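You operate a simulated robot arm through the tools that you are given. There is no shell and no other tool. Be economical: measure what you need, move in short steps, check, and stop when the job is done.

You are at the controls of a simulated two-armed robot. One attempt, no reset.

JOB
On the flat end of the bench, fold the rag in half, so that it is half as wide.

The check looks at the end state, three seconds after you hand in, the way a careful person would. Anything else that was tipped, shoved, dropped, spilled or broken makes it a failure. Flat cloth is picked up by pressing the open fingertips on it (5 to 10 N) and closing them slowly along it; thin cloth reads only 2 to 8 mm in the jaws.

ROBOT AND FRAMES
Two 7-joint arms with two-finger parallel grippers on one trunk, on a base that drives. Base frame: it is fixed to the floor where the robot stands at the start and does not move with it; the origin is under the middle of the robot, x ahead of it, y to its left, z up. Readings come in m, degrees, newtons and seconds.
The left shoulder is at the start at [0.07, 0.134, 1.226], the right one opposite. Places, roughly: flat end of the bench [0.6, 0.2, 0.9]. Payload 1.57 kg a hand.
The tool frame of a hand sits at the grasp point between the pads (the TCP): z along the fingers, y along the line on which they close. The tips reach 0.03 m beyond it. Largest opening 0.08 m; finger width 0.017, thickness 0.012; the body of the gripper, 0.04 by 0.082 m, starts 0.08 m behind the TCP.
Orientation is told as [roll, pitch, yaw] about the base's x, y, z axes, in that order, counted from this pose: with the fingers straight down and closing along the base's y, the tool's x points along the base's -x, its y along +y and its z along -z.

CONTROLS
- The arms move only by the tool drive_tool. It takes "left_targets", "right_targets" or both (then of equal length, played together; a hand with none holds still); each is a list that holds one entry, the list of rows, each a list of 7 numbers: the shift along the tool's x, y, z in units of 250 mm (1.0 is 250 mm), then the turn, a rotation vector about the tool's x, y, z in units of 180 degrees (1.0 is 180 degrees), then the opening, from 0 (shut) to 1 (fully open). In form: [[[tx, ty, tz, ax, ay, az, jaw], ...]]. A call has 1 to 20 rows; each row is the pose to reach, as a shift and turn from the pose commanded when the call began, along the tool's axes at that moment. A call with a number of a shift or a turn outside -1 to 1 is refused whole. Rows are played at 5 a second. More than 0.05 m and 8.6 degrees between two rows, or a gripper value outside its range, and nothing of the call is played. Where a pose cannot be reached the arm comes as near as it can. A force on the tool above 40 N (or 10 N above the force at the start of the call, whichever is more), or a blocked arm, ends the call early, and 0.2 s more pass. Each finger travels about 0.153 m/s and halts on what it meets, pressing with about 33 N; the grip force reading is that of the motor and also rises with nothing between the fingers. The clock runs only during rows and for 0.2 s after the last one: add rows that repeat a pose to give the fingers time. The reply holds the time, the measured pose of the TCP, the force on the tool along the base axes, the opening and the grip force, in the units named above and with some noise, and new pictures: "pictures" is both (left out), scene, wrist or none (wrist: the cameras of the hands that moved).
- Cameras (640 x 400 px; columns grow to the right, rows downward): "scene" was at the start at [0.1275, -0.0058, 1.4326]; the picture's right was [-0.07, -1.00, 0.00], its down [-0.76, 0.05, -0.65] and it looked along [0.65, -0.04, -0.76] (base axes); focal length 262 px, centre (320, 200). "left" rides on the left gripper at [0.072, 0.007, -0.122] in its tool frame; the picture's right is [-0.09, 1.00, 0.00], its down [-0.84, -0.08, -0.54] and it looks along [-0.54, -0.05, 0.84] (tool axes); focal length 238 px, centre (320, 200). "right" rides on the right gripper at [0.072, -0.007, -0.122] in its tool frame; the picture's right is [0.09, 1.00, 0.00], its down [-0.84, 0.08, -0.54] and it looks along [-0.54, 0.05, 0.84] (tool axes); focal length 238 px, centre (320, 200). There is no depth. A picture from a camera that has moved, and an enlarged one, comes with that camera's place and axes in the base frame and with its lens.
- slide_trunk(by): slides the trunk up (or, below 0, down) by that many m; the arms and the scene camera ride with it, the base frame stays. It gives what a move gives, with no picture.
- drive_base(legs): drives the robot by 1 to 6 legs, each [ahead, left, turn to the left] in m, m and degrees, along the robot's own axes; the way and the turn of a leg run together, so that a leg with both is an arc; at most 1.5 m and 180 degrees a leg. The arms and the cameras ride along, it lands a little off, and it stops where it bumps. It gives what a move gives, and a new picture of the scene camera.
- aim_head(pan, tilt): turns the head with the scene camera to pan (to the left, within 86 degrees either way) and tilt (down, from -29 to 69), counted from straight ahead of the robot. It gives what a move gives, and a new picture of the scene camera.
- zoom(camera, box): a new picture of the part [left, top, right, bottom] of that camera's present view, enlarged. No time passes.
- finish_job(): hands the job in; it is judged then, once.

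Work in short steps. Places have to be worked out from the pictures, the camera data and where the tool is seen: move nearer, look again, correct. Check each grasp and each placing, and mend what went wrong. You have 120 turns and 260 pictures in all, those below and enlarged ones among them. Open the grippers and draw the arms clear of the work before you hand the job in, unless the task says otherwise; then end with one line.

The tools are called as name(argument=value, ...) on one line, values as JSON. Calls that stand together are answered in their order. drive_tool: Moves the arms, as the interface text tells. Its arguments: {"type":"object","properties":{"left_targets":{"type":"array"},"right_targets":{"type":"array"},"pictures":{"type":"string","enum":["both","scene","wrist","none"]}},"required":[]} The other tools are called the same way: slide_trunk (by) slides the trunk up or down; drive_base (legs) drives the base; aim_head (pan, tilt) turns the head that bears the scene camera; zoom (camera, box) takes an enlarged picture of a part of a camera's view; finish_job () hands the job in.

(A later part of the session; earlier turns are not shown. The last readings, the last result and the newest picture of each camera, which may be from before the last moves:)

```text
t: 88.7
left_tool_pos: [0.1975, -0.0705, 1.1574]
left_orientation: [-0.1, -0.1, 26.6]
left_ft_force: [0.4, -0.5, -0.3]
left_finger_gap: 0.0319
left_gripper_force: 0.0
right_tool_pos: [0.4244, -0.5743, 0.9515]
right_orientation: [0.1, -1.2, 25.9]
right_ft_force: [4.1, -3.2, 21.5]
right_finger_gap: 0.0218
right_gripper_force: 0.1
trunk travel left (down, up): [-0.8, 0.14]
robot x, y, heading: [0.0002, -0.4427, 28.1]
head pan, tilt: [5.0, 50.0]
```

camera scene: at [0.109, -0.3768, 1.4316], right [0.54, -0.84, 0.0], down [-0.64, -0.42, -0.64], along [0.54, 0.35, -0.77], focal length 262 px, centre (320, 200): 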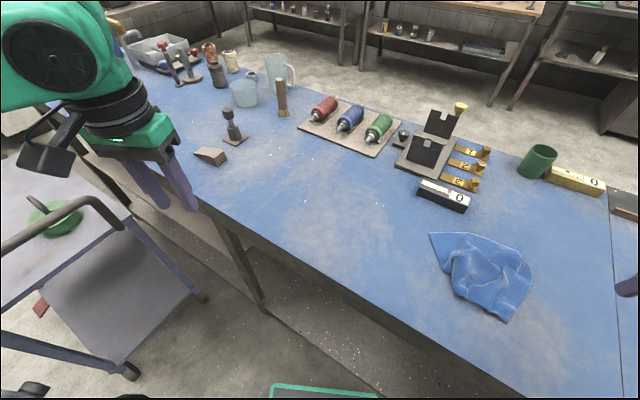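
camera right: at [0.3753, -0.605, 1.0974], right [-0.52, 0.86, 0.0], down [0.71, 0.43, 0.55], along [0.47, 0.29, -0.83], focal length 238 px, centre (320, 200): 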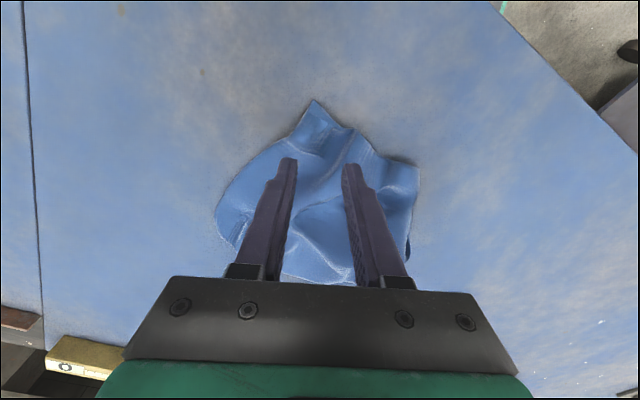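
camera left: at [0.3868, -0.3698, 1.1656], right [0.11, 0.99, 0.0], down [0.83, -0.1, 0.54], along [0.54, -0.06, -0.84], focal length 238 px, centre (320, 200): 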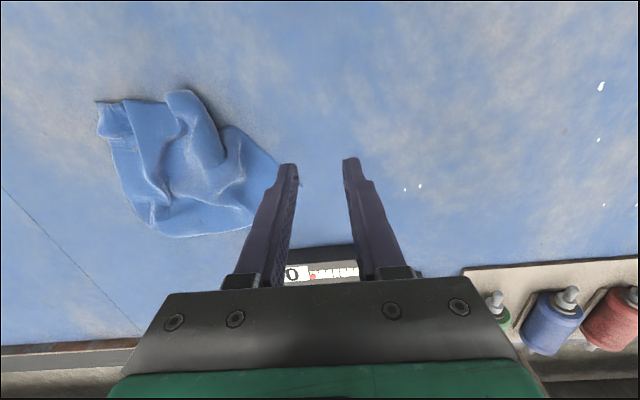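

21 N. I ease 1.7 mm to reach about 9 N, close slowly and lift a little.

drive_tool(right_targets=[[[0, 0, -0.006, 0, 0, 0, 0.27], [0, 0, -0.006, 0, 0, 0, 0.22], [0, 0, -0.006, 0, 0, 0, 0.17], [0, 0, -0.006, 0, 0, 0, 0.12], [0, 0, -0.006, 0, 0, 0, 0.07], [0, 0, -0.006, 0, 0, 0, 0.03], [0, 0, -0.006, 0, 0, 0, 0], [0, 0, -0.006, 0, 0, 0, 0], [0, 0, -0.06, 0, 0, 0, 0], [0, 0, -0.12, 0, 0, 0, 0]]], pictures="wrist")

```text
t: 90.8
left_tool_pos: [0.1987, -0.0708, 1.1564]
left_orientation: [-0.2, -0.1, 26.5]
left_ft_force: [-1.0, 1.0, -0.4]
left_finger_gap: 0.0322
left_gripper_force: 0.1
right_tool_pos: [0.4229, -0.5744, 0.9803]
right_orientation: [0.2, -0.8, 25.9]
right_ft_force: [-0.1, -0.7, 0.6]
right_finger_gap: 0.0001
right_gripper_force: 21.0
trunk travel left (down, up): [-0.8, 0.14]
robot x, y, heading: [-0.0, -0.4423, 27.8]
head pan, tilt: [5.0, 50.0]
camera right: at [0.3613, -0.6125, 1.1006], right [-0.52, 0.86, 0.0], down [0.71, 0.43, 0.55], along [0.47, 0.29, -0.83], focal length 238 px, centre (320, 200)
```

right: 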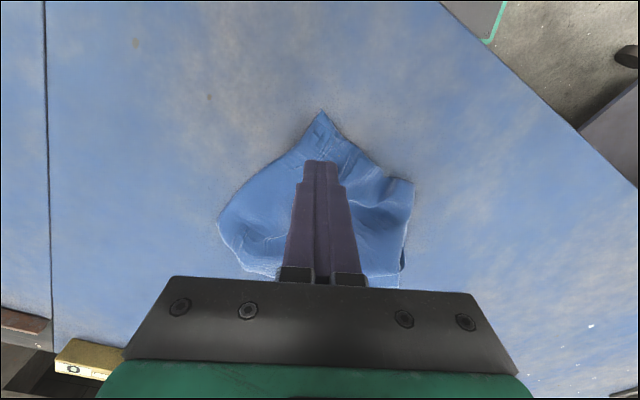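

Missed with the narrow opening. The wider 3 cm opening worked before, so I retry with that.

drive_tool(right_targets=[[[0, 0, 0, 0, 0, 0, 0.2], [0, 0, 0, 0, 0, 0, 0.375], [0, 0, 0.06, 0, 0, 0, 0.375], [0, 0, 0.105, 0, 0, 0, 0.375], [0, 0, 0.116, 0, 0, 0, 0.375]]], pictures="none")

```text
t: 92.0
left_tool_pos: [0.196, -0.0694, 1.1567]
left_orientation: [-0.2, -0.1, 26.5]
left_ft_force: [0.3, -1.0, 0.4]
left_finger_gap: 0.0322
left_gripper_force: 0.1
right_tool_pos: [0.4249, -0.5743, 0.9514]
right_orientation: [0.1, -1.0, 25.9]
right_ft_force: [1.3, -1.5, 8.5]
right_finger_gap: 0.0301
right_gripper_force: 0.0
trunk travel left (down, up): [-0.8, 0.14]
robot x, y, heading: [-0.0009, -0.4432, 27.7]
head pan, tilt: [5.0, 50.0]
```

8.5 N, so I close slowly and lift.

drive_tool(right_targets=[[[0, 0, 0.001, 0, 0, 0, 0.33], [0, 0, 0.001, 0, 0, 0, 0.28], [0, 0, 0.001, 0, 0, 0, 0.23], [0, 0, 0.001, 0, 0, 0, 0.18], [0, 0, 0.001, 0, 0, 0, 0.13], [0, 0, 0.001, 0, 0, 0, 0.08], [0, 0, 0.001, 0, 0, 0, 0.04], [0, 0, 0.001, 0, 0, 0, 0], [0, 0, 0.001, 0, 0, 0, 0], [0, 0, 0.001, 0, 0, 0, 0], [0, 0, -0.06, 0, 0, 0, 0], [0, 0, -0.12, 0, 0, 0, 0]]], pictures="wrist")

```text
t: 94.7
left_tool_pos: [0.1979, -0.0694, 1.156]
left_orientation: [-0.1, 0.0, 26.5]
left_ft_force: [-0.5, -0.8, -0.5]
left_finger_gap: 0.0319
left_gripper_force: 0.0
right_tool_pos: [0.4227, -0.5736, 0.9802]
right_orientation: [0.1, -0.7, 26.0]
right_ft_force: [-0.3, 0.6, 0.4]
right_finger_gap: 0.0016
right_gripper_force: 23.6
trunk travel left (down, up): [-0.8, 0.14]
robot x, y, heading: [0.003, -0.4414, 27.9]
head pan, tilt: [5.0, 50.0]
camera right: at [0.3608, -0.6122, 1.1014], right [-0.52, 0.85, 0.0], down [0.71, 0.43, 0.55], along [0.47, 0.29, -0.83], focal length 238 px, centre (320, 200)
```

right: 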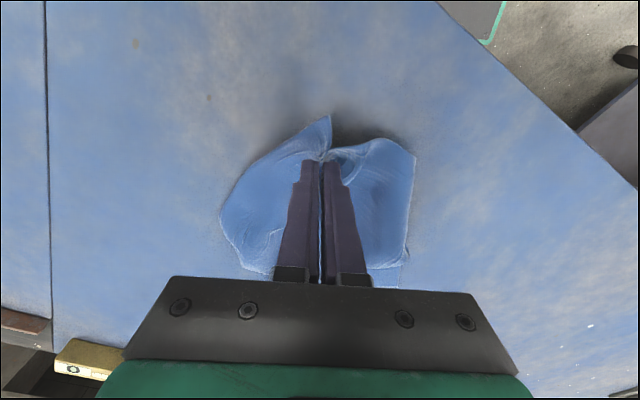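

B is held (1.6 mm). I drag it left along the front of the bench.

drive_tool(right_targets=[[[-0.03, 0.1, -0.05, 0, 0, 0, 0], [-0.07, 0.22, -0.06, 0, 0, 0, 0], [-0.11, 0.34, -0.06, 0, 0, 0, 0], [-0.15, 0.46, -0.04, 0, 0, 0, 0], [-0.19, 0.57, -0.02, 0, 0, 0, 0], [-0.224, 0.665, 0, 0, 0, 0, 0]]])

zoom(camera="scene", box=[390, 210, 550, 340])

```text
t: 96.0
left_tool_pos: [0.1994, -0.0686, 1.1554]
left_orientation: [-0.2, 0.0, 26.4]
left_ft_force: [0.2, 0.1, -0.7]
left_finger_gap: 0.0322
left_gripper_force: 0.1
right_tool_pos: [0.4035, -0.4005, 0.9824]
right_orientation: [0.1, -0.7, 25.8]
right_ft_force: [0.1, 0.3, 0.5]
right_finger_gap: 0.0015
right_gripper_force: 23.5
trunk travel left (down, up): [-0.8, 0.14]
robot x, y, heading: [0.0013, -0.4391, 27.9]
head pan, tilt: [5.0, 50.0]
camera scene: at [0.1091, -0.375, 1.4315], right [0.54, -0.84, 0.0], down [-0.64, -0.42, -0.64], along [0.54, 0.35, -0.77], focal length 262 px, centre (320, 200)
camera right: at [0.3404, -0.4384, 1.1029], right [-0.52, 0.86, 0.0], down [0.71, 0.43, 0.55], along [0.47, 0.29, -0.83], focal length 238 px, centre (320, 200)
```

scene: 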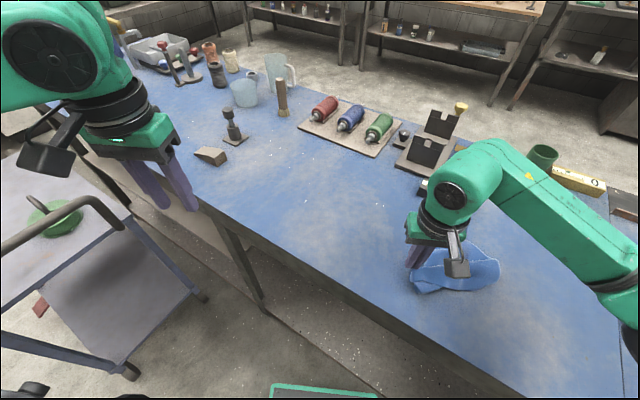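
right: 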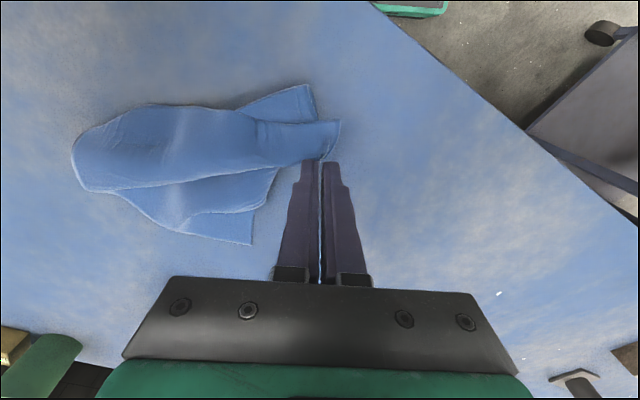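

```text
3.08 times, centred on (470, 275) of scene
camera zoom: at [0.1091, -0.375, 1.4315], right [0.54, -0.84, 0.0], down [-0.64, -0.42, -0.64], along [0.54, 0.35, -0.77], focal length 806 px, centre (-142, -31)
```

zoom: 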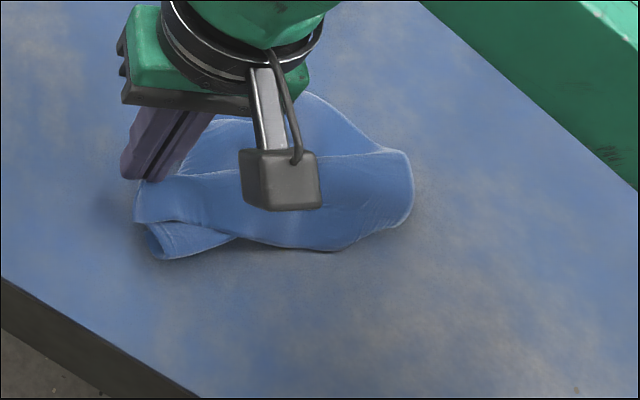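

B is at the near left now, so I set it down, back off and look at the layout.

drive_tool(right_targets=[[[0, 0, 0.06, 0, 0, 0, 0], [0, 0, 0.1, 0, 0, 0, 0], [0, 0, 0.1, 0, 0, 0, 0.2], [0, 0, 0.1, 0, 0, 0, 0.4], [0, 0, -0.06, 0, 0, 0, 0.4], [0, 0, -0.24, 0, 0, 0, 0.4], [0, -0.1, -0.4, 0, 0, 0, 0.4], [0, -0.26, -0.5, 0, 0, 0, 0.4], [0, -0.43, -0.55, 0, 0, 0, 0.4], [0, -0.6, -0.6, 0, 0, 0, 0.4], [0, -0.78, -0.6, 0, 0, 0, 0.4]]])

zoom(camera="scene", box=[390, 220, 530, 330])

```text
t: 98.5
left_tool_pos: [0.1995, -0.0724, 1.1572]
left_orientation: [0.1, 0.0, 26.5]
left_ft_force: [-0.7, 0.3, 0.5]
left_finger_gap: 0.032
left_gripper_force: 0.0
right_tool_pos: [0.4856, -0.5801, 1.1309]
right_orientation: [0.3, -1.0, 25.9]
right_ft_force: [-0.7, -0.5, -1.0]
right_finger_gap: 0.032
right_gripper_force: 0.0
trunk travel left (down, up): [-0.8, 0.14]
robot x, y, heading: [0.0017, -0.4413, 27.7]
head pan, tilt: [5.0, 50.0]
camera scene: at [0.1086, -0.3785, 1.4317], right [0.54, -0.84, 0.0], down [-0.64, -0.42, -0.64], along [0.54, 0.35, -0.77], focal length 262 px, centre (320, 200)
camera right: at [0.4236, -0.618, 1.2519], right [-0.52, 0.85, 0.0], down [0.71, 0.43, 0.55], along [0.47, 0.29, -0.83], focal length 238 px, centre (320, 200)
```

scene: 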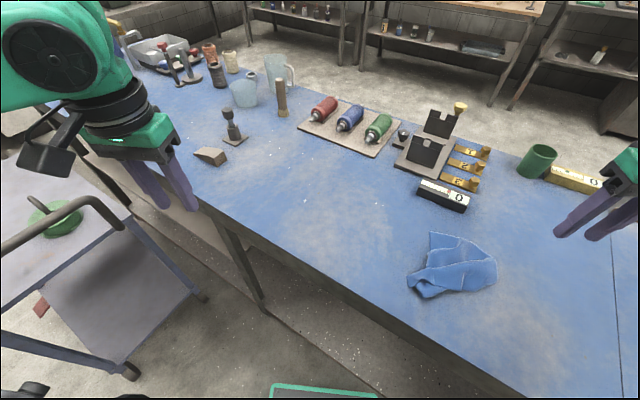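
right: 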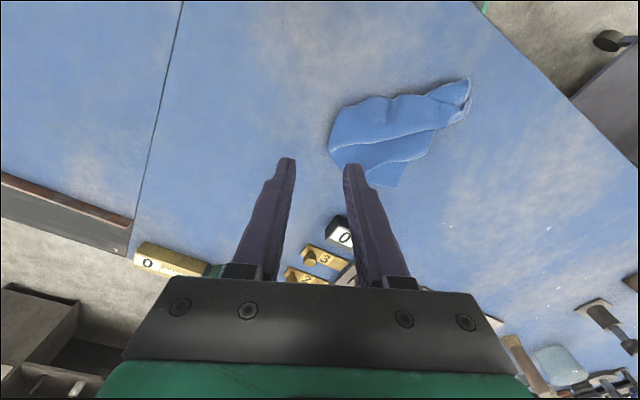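

```text
3.64 times, centred on (460, 275) of scene
camera zoom: at [0.1086, -0.3785, 1.4317], right [0.54, -0.84, 0.0], down [-0.64, -0.42, -0.64], along [0.54, 0.35, -0.77], focal length 952 px, centre (-189, -73)
```

zoom: 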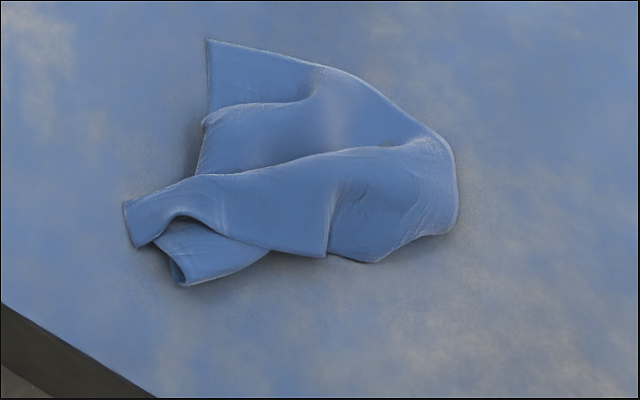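

B is at the near left and the rounded right end should hold A. I go to that end at (0.475, -0.548) to grip it and pull it right and toward me.

drive_tool(right_targets=[[[0, 0.05, 0.15, 0, 0, 0, 0.375], [0, 0.1, 0.32, 0, 0, 0, 0.375], [0, 0.152, 0.48, 0, 0, 0, 0.375], [0, 0.152, 0.62, 0, 0, 0, 0.375], [0, 0.152, 0.62, 0, 0, 0, 0.375]]], pictures="wrist")

zoom(camera="right", box=[220, 60, 500, 260])

```text
t: 99.7
left_tool_pos: [0.1987, -0.0697, 1.1578]
left_orientation: [0.0, 0.0, 26.5]
left_ft_force: [0.3, 0.3, 0.4]
left_finger_gap: 0.0319
left_gripper_force: 0.0
right_tool_pos: [0.4701, -0.5422, 0.9761]
right_orientation: [0.2, -0.8, 25.9]
right_ft_force: [-0.4, 0.0, 0.8]
right_finger_gap: 0.0299
right_gripper_force: 0.1
trunk travel left (down, up): [-0.8, 0.14]
robot x, y, heading: [0.0007, -0.44, 27.9]
head pan, tilt: [5.0, 50.0]
camera right: at [0.4075, -0.5803, 1.0973], right [-0.52, 0.86, 0.0], down [0.71, 0.43, 0.55], along [0.47, 0.29, -0.83], focal length 238 px, centre (320, 200)
```

right: 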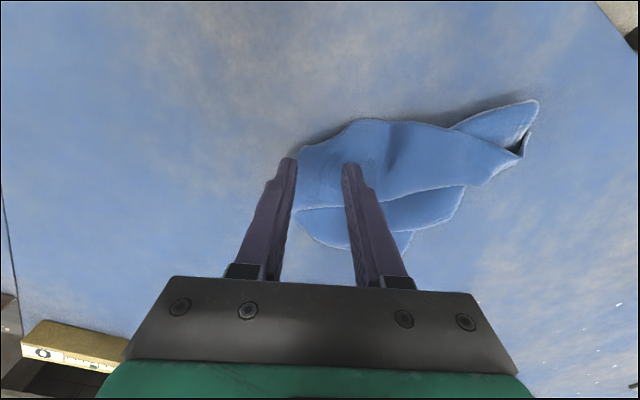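

```text
2.00 times, centred on (360, 160) of right
camera zoom: at [0.4075, -0.5803, 1.0973], right [-0.52, 0.86, 0.0], down [0.71, 0.43, 0.55], along [0.47, 0.29, -0.83], focal length 477 px, centre (240, 280)
```

zoom: 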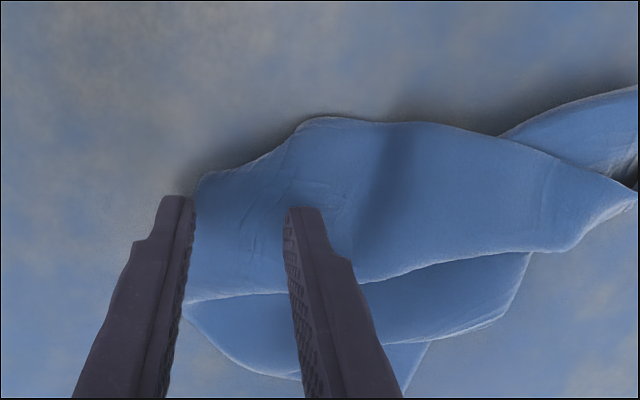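

The top band runs from B to A, with A's tip at (0.475, -0.557). I shift inward 1.2 cm so both fingers land on cloth, and press.

drive_tool(right_targets=[[[0.01, 0.052, 0.03, 0, 0, 0, 0.375], [0.01, 0.052, 0.07, 0, 0, 0, 0.375], [0.01, 0.052, 0.09, 0, 0, 0, 0.375], [0.01, 0.052, 0.1, 0, 0, 0, 0.375]]], pictures="none")

```text
t: 100.7
left_tool_pos: [0.1981, -0.0702, 1.1564]
left_orientation: [-0.1, 0.0, 26.5]
left_ft_force: [-0.4, 0.1, -0.3]
left_finger_gap: 0.032
left_gripper_force: 0.2
right_tool_pos: [0.4634, -0.5304, 0.9532]
right_orientation: [0.1, -0.7, 25.9]
right_ft_force: [1.5, 0.2, 6.6]
right_finger_gap: 0.0297
right_gripper_force: 0.0
trunk travel left (down, up): [-0.8, 0.14]
robot x, y, heading: [0.001, -0.4437, 28.0]
head pan, tilt: [5.0, 50.0]
```

drive_tool(right_targets=[[[0, 0, 0.002, 0, 0, 0, 0.33], [0, 0, 0.003, 0, 0, 0, 0.28], [0, 0, 0.003, 0, 0, 0, 0.23], [0, 0, 0.003, 0, 0, 0, 0.18], [0, 0, 0.003, 0, 0, 0, 0.13], [0, 0, 0.003, 0, 0, 0, 0.08], [0, 0, 0.003, 0, 0, 0, 0.04], [0, 0, 0.003, 0, 0, 0, 0], [0, 0, 0.003, 0, 0, 0, 0], [0, 0, 0.003, 0, 0, 0, 0], [0, 0, -0.1, 0, 0, 0, 0], [0, 0, -0.22, 0, 0, 0, 0]]])

zoom(camera="scene", box=[390, 210, 530, 330])

```text
t: 103.2
left_tool_pos: [0.1985, -0.0698, 1.157]
left_orientation: [-0.1, 0.0, 26.5]
left_ft_force: [-0.5, -0.6, -0.3]
left_finger_gap: 0.032
left_gripper_force: 0.0
right_tool_pos: [0.4614, -0.5305, 1.0076]
right_orientation: [0.1, -0.7, 25.9]
right_ft_force: [0.0, 0.1, 0.6]
right_finger_gap: 0.0022
right_gripper_force: 23.6
trunk travel left (down, up): [-0.8, 0.14]
robot x, y, heading: [-0.0054, -0.4421, 28.0]
head pan, tilt: [5.0, 50.0]
camera scene: at [0.1071, -0.3757, 1.4315], right [0.54, -0.84, 0.0], down [-0.64, -0.42, -0.64], along [0.54, 0.35, -0.77], focal length 262 px, centre (320, 200)
camera right: at [0.3993, -0.5692, 1.1274], right [-0.52, 0.86, 0.0], down [0.71, 0.43, 0.55], along [0.47, 0.29, -0.83], focal length 238 px, centre (320, 200)
```

scene: 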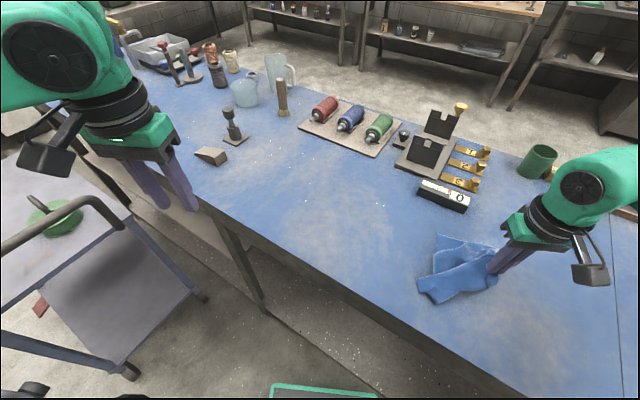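
right: 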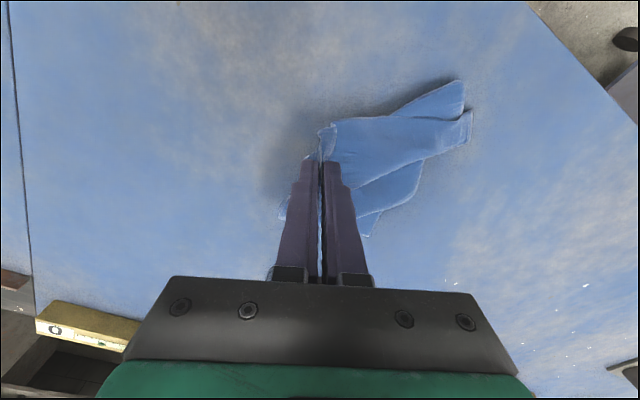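

```text
3.33 times, centred on (460, 270) of scene
camera zoom: at [0.1071, -0.3757, 1.4315], right [0.54, -0.84, 0.0], down [-0.64, -0.42, -0.64], along [0.54, 0.35, -0.77], focal length 873 px, centre (-147, -33)
```

zoom: 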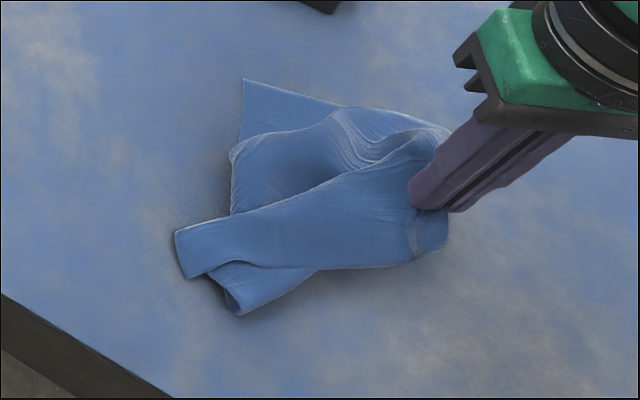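

A is held. I pull it right and toward me so AB becomes lateral.

drive_tool(right_targets=[[[0.1, -0.06, 0.04, 0, 0, 0, 0], [0.2, -0.12, 0.06, 0, 0, 0, 0], [0.3, -0.18, 0.08, 0, 0, 0, 0], [0.378, -0.23, 0.1, 0, 0, 0, 0], [0.378, -0.23, 0.1, 0, 0, 0, 0]]])

zoom(camera="scene", box=[390, 220, 550, 350])

```text
t: 104.5
left_tool_pos: [0.1983, -0.0698, 1.1569]
left_orientation: [0.0, 0.0, 26.4]
left_ft_force: [-1.5, 0.6, 0.1]
left_finger_gap: 0.0322
left_gripper_force: 0.0
right_tool_pos: [0.404, -0.6229, 0.9803]
right_orientation: [0.3, -0.8, 26.1]
right_ft_force: [0.4, 0.8, -0.9]
right_finger_gap: 0.0024
right_gripper_force: 23.9
trunk travel left (down, up): [-0.8, 0.14]
robot x, y, heading: [-0.0012, -0.4409, 27.8]
head pan, tilt: [5.0, 50.0]
camera scene: at [0.1089, -0.376, 1.4315], right [0.54, -0.84, 0.0], down [-0.64, -0.42, -0.64], along [0.54, 0.35, -0.77], focal length 262 px, centre (320, 200)
camera right: at [0.3417, -0.6619, 1.1007], right [-0.52, 0.85, 0.0], down [0.71, 0.43, 0.55], along [0.47, 0.29, -0.83], focal length 238 px, centre (320, 200)
```

scene: 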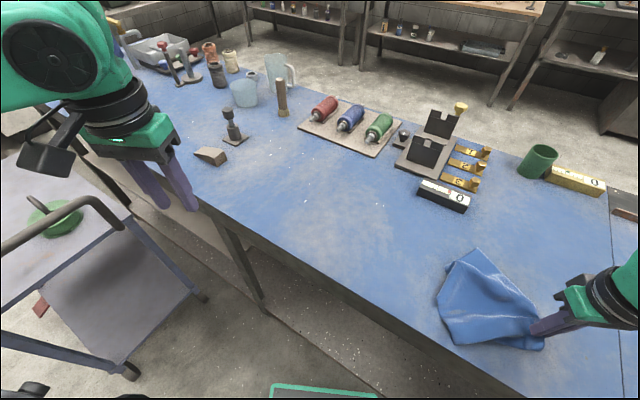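
right: 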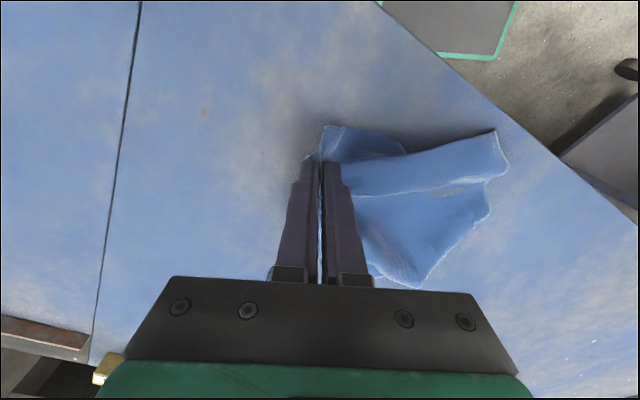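

```text
3.08 times, centred on (470, 285) of scene
camera zoom: at [0.1089, -0.376, 1.4315], right [0.54, -0.84, 0.0], down [-0.64, -0.42, -0.64], along [0.54, 0.35, -0.77], focal length 806 px, centre (-142, -62)
```

zoom: 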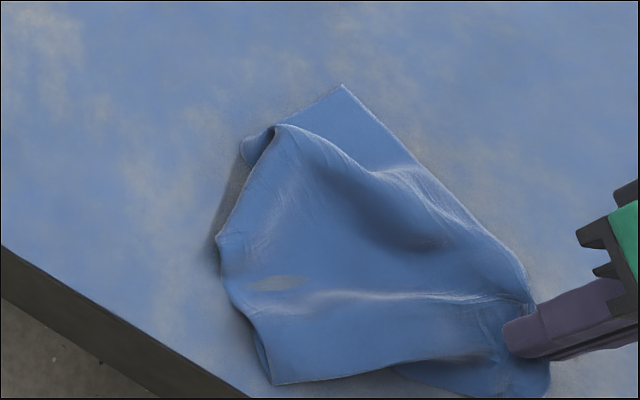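

The edge AB is now the near side, with B at (0.32, -0.52), A in the right hand, and NL/FL behind. I stretch A a bit more, release it high and clear, and drive the base so that both ends of AB are in front of both hands.

drive_tool(right_targets=[[[-0.02, -0.08, 0, 0, 0, 0, 0], [-0.04, -0.17, 0.02, 0, 0, 0, 0], [-0.04, -0.17, 0.09, 0, 0, 0, 0], [-0.04, -0.17, 0.09, 0, 0, 0, 0.2], [-0.04, -0.17, 0.09, 0, 0, 0, 0.4], [-0.04, -0.17, -0.05, 0, 0, 0, 0.4], [-0.04, -0.17, -0.24, 0, 0, 0, 0.4], [-0.04, -0.17, -0.43, 0, 0, 0, 0.4], [0, 0, -0.5, 0, 0, 0, 0.4], [0, 0.14, -0.6, 0, 0, 0, 0.4], [0.1, 0.3, -0.65, 0, 0, 0, 0.4], [0.15, 0.46, -0.7, 0, 0, 0, 0.4]]], pictures="none")

drive_base(legs=[[-0.122, -0.23, 0], [0, 0, -8]])

zoom(camera="scene", box=[240, 200, 400, 330])

```text
t: 107.0
left_tool_pos: [0.1986, -0.0678, 1.1558]
left_orientation: [-0.1, 0.2, 26.5]
left_ft_force: [0.4, 0.7, -0.5]
left_finger_gap: 0.0326
left_gripper_force: 0.1
right_tool_pos: [0.3176, -0.5373, 1.1544]
right_orientation: [0.1, -0.6, 26.0]
right_ft_force: [-1.0, -0.2, 0.8]
right_finger_gap: 0.0322
right_gripper_force: 0.0
right hand out of reach, approached as far as the arm can: row 2, 3, 4, 5, 6, 7, 8
trunk travel left (down, up): [-0.8, 0.14]
robot x, y, heading: [-0.0031, -0.4381, 28.0]
head pan, tilt: [5.0, 50.0]
```

```text
t: 109.5
left_tool_pos: [0.2478, -0.3616, 1.1562]
left_orientation: [-0.1, -0.1, 18.5]
left_ft_force: [0.1, -0.3, 0.3]
left_finger_gap: 0.0323
left_gripper_force: 0.1
right_tool_pos: [0.3006, -0.8398, 1.1546]
right_orientation: [0.1, -0.7, 17.9]
right_ft_force: [0.5, 0.9, -0.5]
right_finger_gap: 0.0319
right_gripper_force: 0.1
trunk travel left (down, up): [-0.8, 0.14]
robot x, y, heading: [0.0028, -0.6993, 19.9]
head pan, tilt: [5.0, 50.0]
camera scene: at [0.1167, -0.6514, 1.4315], right [0.42, -0.91, 0.0], down [-0.69, -0.32, -0.64], along [0.58, 0.27, -0.77], focal length 262 px, centre (320, 200)
```

scene: 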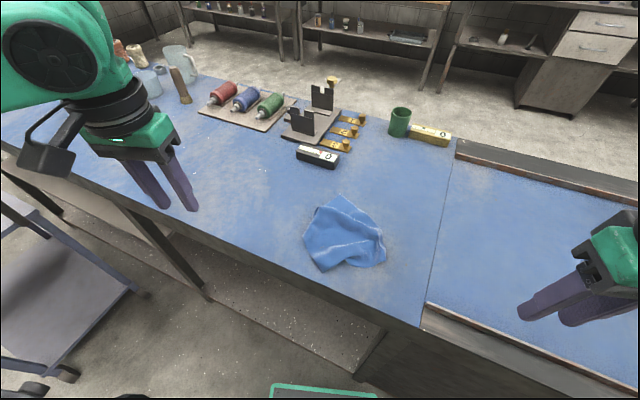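

```text
3.08 times, centred on (320, 265) of scene
camera zoom: at [0.1167, -0.6514, 1.4315], right [0.42, -0.91, 0.0], down [-0.69, -0.32, -0.64], along [0.58, 0.27, -0.77], focal length 806 px, centre (320, 0)
```

zoom: 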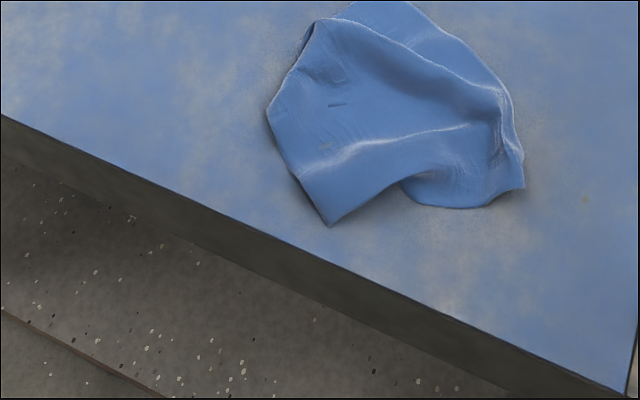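

B is at (0.33, -0.56) and A at (0.41, -0.67), both close in. I shift the base a bit right, then bring the left hand above B.

drive_base(legs=[[0, -0.03, 0]])

drive_tool(left_targets=[[[-0.03, -0.11, 0.02, 0, 0, 0, 0.375], [-0.06, -0.22, 0.06, 0, 0, 0, 0.375], [-0.09, -0.33, 0.12, 0, 0, 0, 0.375], [-0.12, -0.44, 0.2, 0, 0, 0, 0.375], [-0.15, -0.55, 0.3, 0, 0, 0, 0.375], [-0.17, -0.65, 0.42, 0, 0, 0, 0.375], [-0.19, -0.73, 0.55, 0, 0, 0, 0.375], [-0.19, -0.73, 0.68, 0, 0, 0, 0.375]]], pictures="wrist")

```text
t: 110.4
left_tool_pos: [0.2559, -0.3839, 1.1554]
left_orientation: [-0.4, 0.0, 18.5]
left_ft_force: [0.0, 0.6, -0.2]
left_finger_gap: 0.0319
left_gripper_force: 0.0
right_tool_pos: [0.3087, -0.8653, 1.156]
right_orientation: [-0.2, -0.8, 18.0]
right_ft_force: [-0.6, 0.2, 0.2]
right_finger_gap: 0.0317
right_gripper_force: 0.1
trunk travel left (down, up): [-0.8, 0.14]
robot x, y, heading: [0.0129, -0.729, 19.8]
head pan, tilt: [5.0, 50.0]
camera scene: at [0.1244, -0.6743, 1.4315], right [0.42, -0.91, 0.01], down [-0.69, -0.33, -0.64], along [0.58, 0.27, -0.77], focal length 262 px, centre (320, 200)
```

scene: 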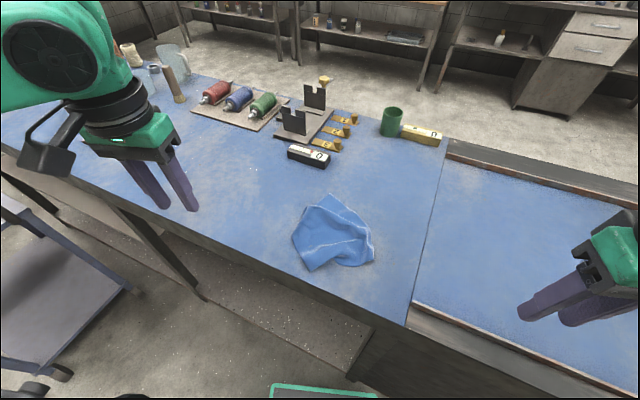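

```text
t: 112.2
left_tool_pos: [0.3556, -0.5445, 0.9904]
left_orientation: [-0.2, -0.1, 18.7]
left_ft_force: [0.6, 0.1, 0.7]
left_finger_gap: 0.0297
left_gripper_force: 0.1
left hand out of reach, approached as far as the arm can: row 8
right_tool_pos: [0.3099, -0.8699, 1.1555]
right_orientation: [0.1, -0.8, 18.0]
right_ft_force: [-0.3, -0.4, 0.3]
right_finger_gap: 0.0318
right_gripper_force: 0.0
trunk travel left (down, up): [-0.8, 0.14]
robot x, y, heading: [0.0092, -0.7291, 20.1]
head pan, tilt: [5.0, 50.0]
camera left: at [0.2855, -0.5599, 1.1123], right [-0.23, 0.97, 0.0], down [0.82, 0.19, 0.54], along [0.53, 0.12, -0.84], focal length 238 px, centre (320, 200)
```

left: 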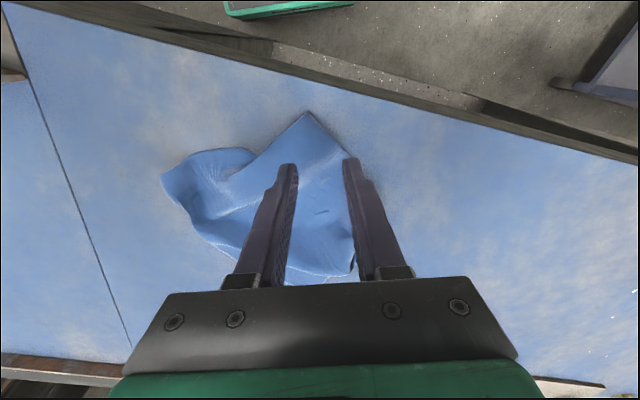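

B's tip is at (0.330, -0.560), just ahead of the left jaws. I try lowering there with a small sideways correction.

drive_tool(left_targets=[[[0.01, -0.02, 0.05, 0, 0, 0, 0.375], [0.01, -0.03, 0.1, 0, 0, 0, 0.375], [0.01, -0.03, 0.14, 0, 0, 0, 0.375], [0.01, -0.03, 0.152, 0, 0, 0, 0.375]]], pictures="wrist")

```text
t: 113.2
left_tool_pos: [0.344, -0.5375, 0.9609]
left_orientation: [0.0, 0.0, 18.5]
left_ft_force: [0.0, 0.2, -0.4]
left_finger_gap: 0.03
left_gripper_force: 0.1
left hand out of reach, approached as far as the arm can: row 1, 2, 3, 4
right_tool_pos: [0.3112, -0.871, 1.1553]
right_orientation: [0.1, -0.8, 18.0]
right_ft_force: [-0.1, 0.1, -0.1]
right_finger_gap: 0.032
right_gripper_force: 0.0
trunk travel left (down, up): [-0.8, 0.14]
robot x, y, heading: [0.0127, -0.7316, 20.0]
head pan, tilt: [5.0, 50.0]
camera left: at [0.2741, -0.5543, 1.0835], right [-0.23, 0.97, 0.0], down [0.82, 0.19, 0.54], along [0.53, 0.12, -0.84], focal length 238 px, centre (320, 200)
```

left: 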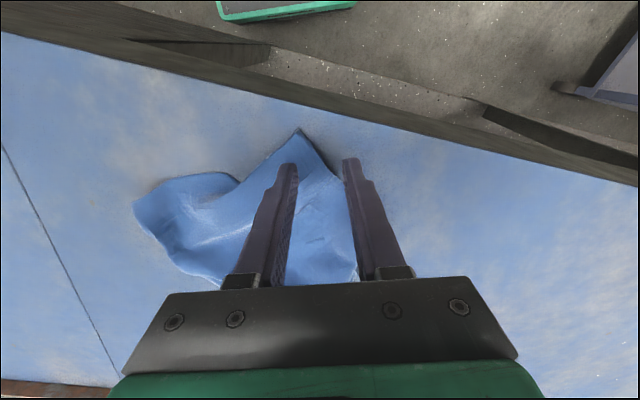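

Low down, the left hand's inward limit is tighter. Lowering the trunk should relax it, so I raise both hands clear and then slide the trunk down 0.12 m.

drive_tool(left_targets=[[[0, 0.02, -0.15, 0, 0, 0, 0.375], [0, 0.04, -0.32, 0, 0, 0, 0.375], [0, 0.06, -0.5, 0, 0, 0, 0.375], [0, 0.06, -0.66, 0, 0, 0, 0.375]]], right_targets=[[[0, 0.05, -0.1, 0, 0, 0, 0.4], [0, 0.1, -0.2, 0, 0, 0, 0.4], [0, 0.15, -0.3, 0, 0, 0, 0.4], [0, 0.2, -0.4, 0, 0, 0, 0.4]]], pictures="none")

slide_trunk(by=-0.12)

```text
t: 114.2
left_tool_pos: [0.3406, -0.5247, 1.1272]
left_orientation: [-0.1, 0.1, 18.6]
left_ft_force: [0.1, 0.3, 0.0]
left_finger_gap: 0.03
left_gripper_force: 0.0
right_tool_pos: [0.295, -0.8223, 1.2556]
right_orientation: [0.1, -0.9, 17.9]
right_ft_force: [0.1, 0.3, -0.2]
right_finger_gap: 0.0321
right_gripper_force: 0.0
right hand out of reach, approached as far as the arm can: row 1
trunk travel left (down, up): [-0.8, 0.14]
robot x, y, heading: [0.0077, -0.7297, 19.9]
head pan, tilt: [5.0, 50.0]
```

```text
t: 115.7
left_tool_pos: [0.3399, -0.5232, 1.0062]
left_orientation: [0.0, 0.1, 18.4]
left_ft_force: [0.1, 0.2, 0.6]
left_finger_gap: 0.0299
left_gripper_force: 0.0
right_tool_pos: [0.295, -0.8233, 1.1345]
right_orientation: [0.2, -0.8, 18.0]
right_ft_force: [0.4, 0.5, -0.1]
right_finger_gap: 0.0323
right_gripper_force: 0.0
trunk travel left (down, up): [-0.68, 0.26]
robot x, y, heading: [0.0108, -0.7307, 19.9]
head pan, tilt: [5.0, 50.0]
```

drive_tool(left_targets=[[[-0.02, -0.07, 0.04, 0, 0, 0, 0.375], [-0.042, -0.14, 0.08, 0, 0, 0, 0.375], [-0.042, -0.14, 0.13, 0, 0, 0, 0.375], [-0.042, -0.14, 0.13, 0, 0, 0, 0.375]]], pictures="wrist")

```text
t: 116.7
left_tool_pos: [0.3619, -0.5532, 0.9735]
left_orientation: [0.0, -0.1, 18.5]
left_ft_force: [-0.9, 0.0, 0.4]
left_finger_gap: 0.0301
left_gripper_force: 0.1
right_tool_pos: [0.2947, -0.8234, 1.1347]
right_orientation: [0.3, -0.8, 17.9]
right_ft_force: [0.6, 0.2, 0.5]
right_finger_gap: 0.0321
right_gripper_force: 0.1
trunk travel left (down, up): [-0.68, 0.26]
robot x, y, heading: [0.009, -0.7317, 20.0]
head pan, tilt: [5.0, 50.0]
camera left: at [0.2916, -0.5709, 1.0962], right [-0.23, 0.97, 0.0], down [0.82, 0.19, 0.54], along [0.53, 0.12, -0.84], focal length 238 px, centre (320, 200)
```

left: 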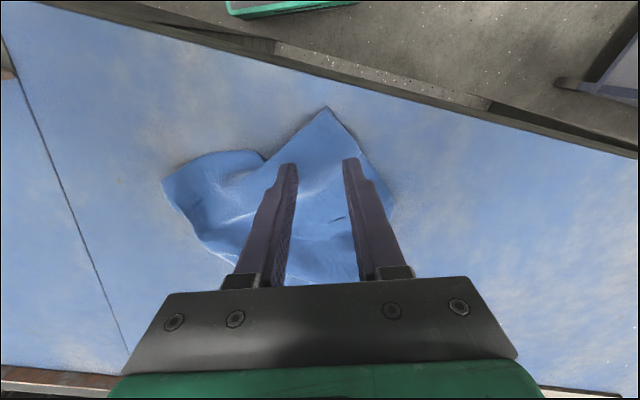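

Lowering the trunk worked: the left jaws are centred on B with both fingers over cloth. I press down.

drive_tool(left_targets=[[[0, 0, 0.04, 0, 0, 0, 0.375], [0, 0, 0.075, 0, 0, 0, 0.375], [0, 0, 0.09, 0, 0, 0, 0.375], [0, 0, 0.097, 0, 0, 0, 0.375]]], pictures="none")

```text
t: 117.7
left_tool_pos: [0.3613, -0.5539, 0.9525]
left_orientation: [-0.2, -0.4, 18.5]
left_ft_force: [1.3, 2.7, 18.9]
left_finger_gap: 0.0298
left_gripper_force: 0.1
right_tool_pos: [0.2944, -0.8231, 1.1357]
right_orientation: [0.1, -0.8, 17.9]
right_ft_force: [0.1, 0.3, -0.4]
right_finger_gap: 0.032
right_gripper_force: 0.2
trunk travel left (down, up): [-0.68, 0.26]
robot x, y, heading: [0.0096, -0.7327, 19.9]
head pan, tilt: [5.0, 50.0]
```

drive_tool(left_targets=[[[0, 0, -0.006, 0, 0, 0, 0.375], [0, 0, -0.006, 0, 0, 0, 0.33], [0, 0, -0.006, 0, 0, 0, 0.28], [0, 0, -0.006, 0, 0, 0, 0.23], [0, 0, -0.006, 0, 0, 0, 0.18], [0, 0, -0.006, 0, 0, 0, 0.13], [0, 0, -0.006, 0, 0, 0, 0.08], [0, 0, -0.006, 0, 0, 0, 0.04], [0, 0, -0.006, 0, 0, 0, 0], [0, 0, -0.006, 0, 0, 0, 0], [0, 0, -0.006, 0, 0, 0, 0], [0, 0, -0.08, 0, 0, 0, 0]]], pictures="wrist")

```text
t: 120.3
left_tool_pos: [0.3606, -0.5537, 0.969]
left_orientation: [0.1, 0.2, 18.6]
left_ft_force: [-0.7, -1.2, 0.2]
left_finger_gap: 0.0016
left_gripper_force: 23.1
right_tool_pos: [0.2958, -0.8232, 1.1345]
right_orientation: [0.2, -0.7, 18.0]
right_ft_force: [-0.6, -0.2, -0.2]
right_finger_gap: 0.0317
right_gripper_force: 0.1
trunk travel left (down, up): [-0.68, 0.26]
robot x, y, heading: [0.0126, -0.7318, 19.7]
head pan, tilt: [5.0, 50.0]
camera left: at [0.2912, -0.5703, 1.0916], right [-0.23, 0.97, 0.0], down [0.82, 0.19, 0.54], along [0.52, 0.12, -0.84], focal length 238 px, centre (320, 200)
```

left: 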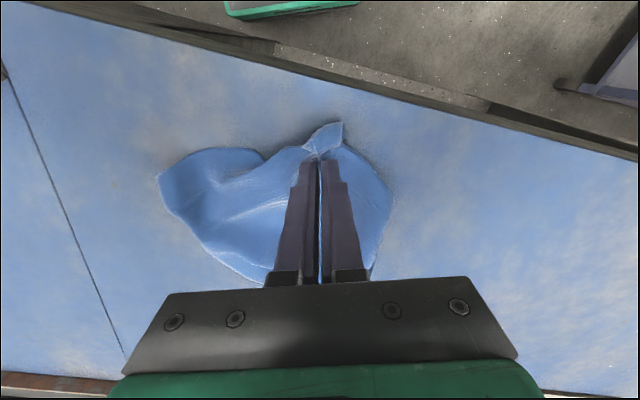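

B is held by the left hand. I draw it left a little to make room and bring the right hand above A.

drive_tool(left_targets=[[[0, 0.03, -0.02, 0, 0, 0, 0], [0, 0.07, -0.03, 0, 0, 0, 0], [0, 0.11, -0.03, 0, 0, 0, 0], [0, 0.15, -0.03, 0, 0, 0, 0], [0, 0.19, -0.03, 0, 0, 0, 0], [0, 0.22, -0.03, 0, 0, 0, 0], [0, 0.22, -0.03, 0, 0, 0, 0], [0, 0.22, -0.03, 0, 0, 0, 0]]], right_targets=[[[-0.1, 0.08, 0.03, 0, 0, 0, 0.375], [-0.2, 0.16, 0.08, 0, 0, 0, 0.375], [-0.3, 0.24, 0.15, 0, 0, 0, 0.375], [-0.4, 0.32, 0.24, 0, 0, 0, 0.375], [-0.5, 0.4, 0.33, 0, 0, 0, 0.375], [-0.6, 0.46, 0.43, 0, 0, 0, 0.375], [-0.704, 0.5, 0.52, 0, 0, 0, 0.375], [-0.704, 0.5, 0.52, 0, 0, 0, 0.375]]])

```text
t: 122.1
left_tool_pos: [0.3431, -0.5027, 0.9775]
left_orientation: [0.0, 0.0, 18.6]
left_ft_force: [0.5, 0.2, 0.0]
left_finger_gap: 0.0019
left_gripper_force: 23.5
right_tool_pos: [0.4234, -0.6497, 1.0079]
right_orientation: [0.2, -0.8, 18.0]
right_ft_force: [-0.2, -1.0, -0.3]
right_finger_gap: 0.03
right_gripper_force: 0.1
trunk travel left (down, up): [-0.68, 0.26]
robot x, y, heading: [0.0131, -0.7309, 19.8]
head pan, tilt: [5.0, 50.0]
camera scene: at [0.1265, -0.6816, 1.3116], right [0.42, -0.91, 0.0], down [-0.69, -0.32, -0.64], along [0.58, 0.27, -0.77], focal length 262 px, centre (320, 200)
camera right: at [0.3566, -0.6777, 1.1282], right [-0.39, 0.92, 0.0], down [0.77, 0.33, 0.55], along [0.51, 0.22, -0.83], focal length 238 px, centre (320, 200)
camera left: at [0.2731, -0.5185, 1.0996], right [-0.23, 0.97, 0.0], down [0.82, 0.19, 0.54], along [0.53, 0.12, -0.84], focal length 238 px, centre (320, 200)
```

scene: 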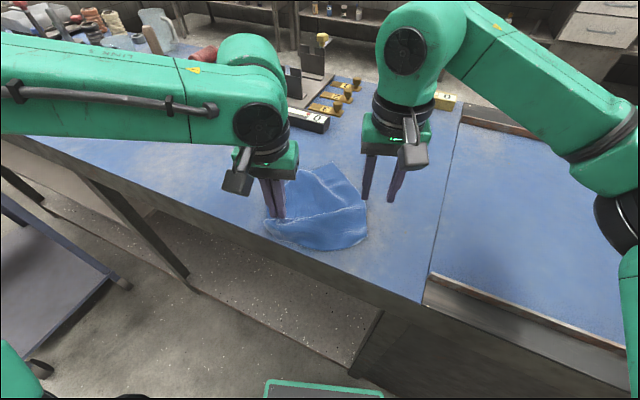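
right: 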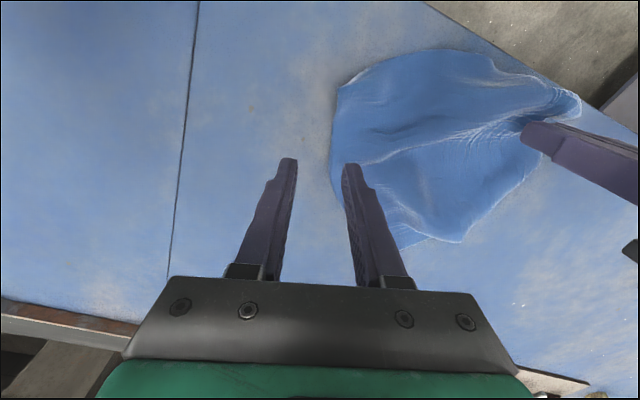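
left: 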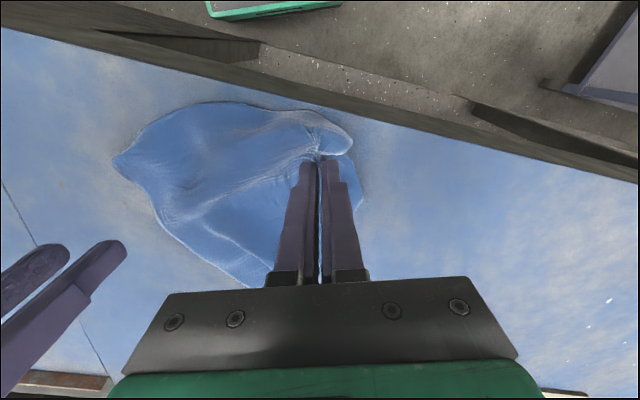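

A is at about (0.385, -0.655). I move the right hand 3.5 cm inside it.

drive_tool(right_targets=[[[0.045, 0.055, 0.03, 0, 0, 0, 0.375], [0.09, 0.11, 0.06, 0, 0, 0, 0.375], [0.134, 0.165, 0.1, 0, 0, 0, 0.375], [0.134, 0.165, 0.15, 0, 0, 0, 0.375], [0.134, 0.165, 0.15, 0, 0, 0, 0.375]]], pictures="wrist")

```text
t: 123.3
left_tool_pos: [0.3444, -0.5011, 0.9764]
left_orientation: [0.1, 0.0, 18.5]
left_ft_force: [-0.6, -0.5, -0.3]
left_finger_gap: 0.0018
left_gripper_force: 23.7
right_tool_pos: [0.3803, -0.6191, 0.9694]
right_orientation: [0.2, -0.8, 17.9]
right_ft_force: [-0.9, 0.1, 0.7]
right_finger_gap: 0.0299
right_gripper_force: 0.0
trunk travel left (down, up): [-0.68, 0.26]
robot x, y, heading: [0.012, -0.7327, 20.0]
head pan, tilt: [5.0, 50.0]
camera right: at [0.3138, -0.6486, 1.0902], right [-0.39, 0.92, 0.0], down [0.77, 0.33, 0.55], along [0.51, 0.22, -0.83], focal length 238 px, centre (320, 200)
```

right: 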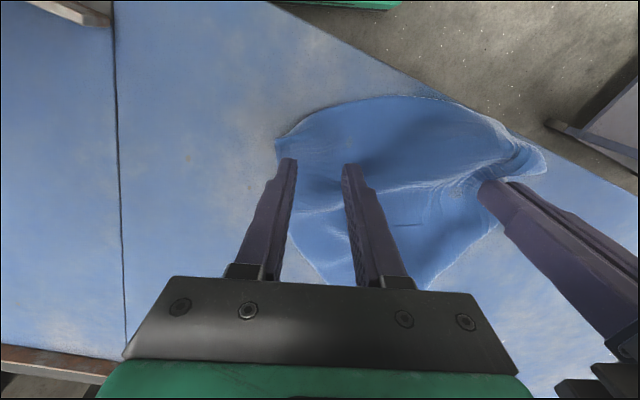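

drive_tool(right_targets=[[[0.03, 0.045, 0.02, 0, 0, 0, 0.375], [0.03, 0.045, 0.05, 0, 0, 0, 0.375], [0.03, 0.045, 0.068, 0, 0, 0, 0.375], [0.03, 0.045, 0.076, 0, 0, 0, 0.375]]], pictures="wrist")

```text
t: 124.3
left_tool_pos: [0.3436, -0.5016, 0.9763]
left_orientation: [0.1, 0.0, 18.5]
left_ft_force: [0.3, -0.3, 0.3]
left_finger_gap: 0.0014
left_gripper_force: 23.6
right_tool_pos: [0.3713, -0.6111, 0.9509]
right_orientation: [0.3, -0.9, 17.8]
right_ft_force: [1.5, 0.3, 10.5]
right_finger_gap: 0.0304
right_gripper_force: 0.6
trunk travel left (down, up): [-0.68, 0.26]
robot x, y, heading: [0.0095, -0.728, 20.0]
head pan, tilt: [5.0, 50.0]
camera right: at [0.303, -0.6406, 1.0721], right [-0.39, 0.92, 0.0], down [0.76, 0.33, 0.56], along [0.51, 0.22, -0.83], focal length 238 px, centre (320, 200)
```

right: 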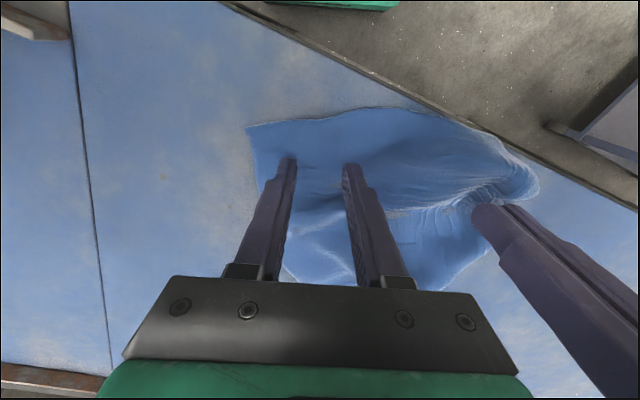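

10.5 N with both fingers on cloth, so I close slowly and lift slightly.

drive_tool(right_targets=[[[0, 0, 0, 0, 0, 0, 0.33], [0, 0, 0, 0, 0, 0, 0.28], [0, 0, 0, 0, 0, 0, 0.23], [0, 0, 0, 0, 0, 0, 0.18], [0, 0, 0, 0, 0, 0, 0.13], [0, 0, 0, 0, 0, 0, 0.08], [0, 0, 0, 0, 0, 0, 0.04], [0, 0, 0, 0, 0, 0, 0], [0, 0, 0, 0, 0, 0, 0], [0, 0, 0, 0, 0, 0, 0], [0, 0, -0.08, 0, 0, 0, 0]]])

```text
t: 126.7
left_tool_pos: [0.3434, -0.502, 0.9763]
left_orientation: [0.0, 0.0, 18.4]
left_ft_force: [-0.8, -0.6, 0.0]
left_finger_gap: 0.0018
left_gripper_force: 23.3
right_tool_pos: [0.3711, -0.6115, 0.9694]
right_orientation: [0.1, -0.7, 18.0]
right_ft_force: [-0.8, 0.4, -0.8]
right_finger_gap: 0.0022
right_gripper_force: 24.1
trunk travel left (down, up): [-0.68, 0.26]
robot x, y, heading: [0.0113, -0.7305, 19.9]
head pan, tilt: [5.0, 50.0]
camera scene: at [0.1272, -0.6808, 1.3112], right [0.42, -0.91, 0.0], down [-0.69, -0.32, -0.64], along [0.58, 0.27, -0.77], focal length 262 px, centre (320, 200)
camera right: at [0.3031, -0.64, 1.0904], right [-0.39, 0.92, 0.0], down [0.77, 0.33, 0.55], along [0.51, 0.22, -0.83], focal length 238 px, centre (320, 200)
```

scene: 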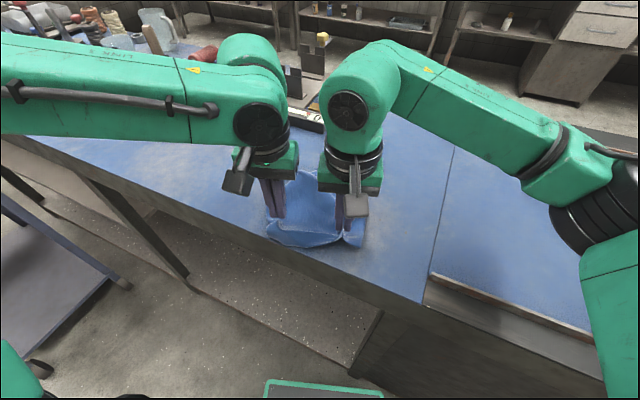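
right: 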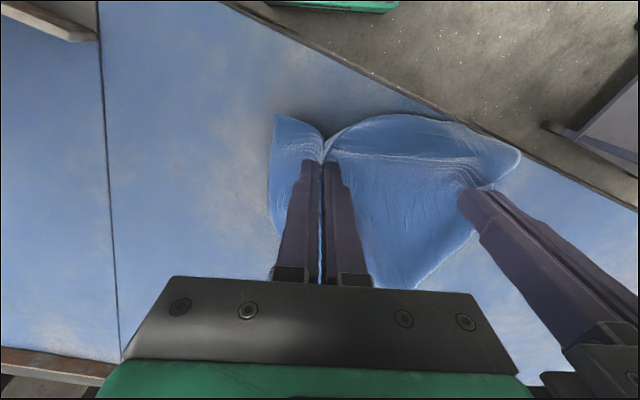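

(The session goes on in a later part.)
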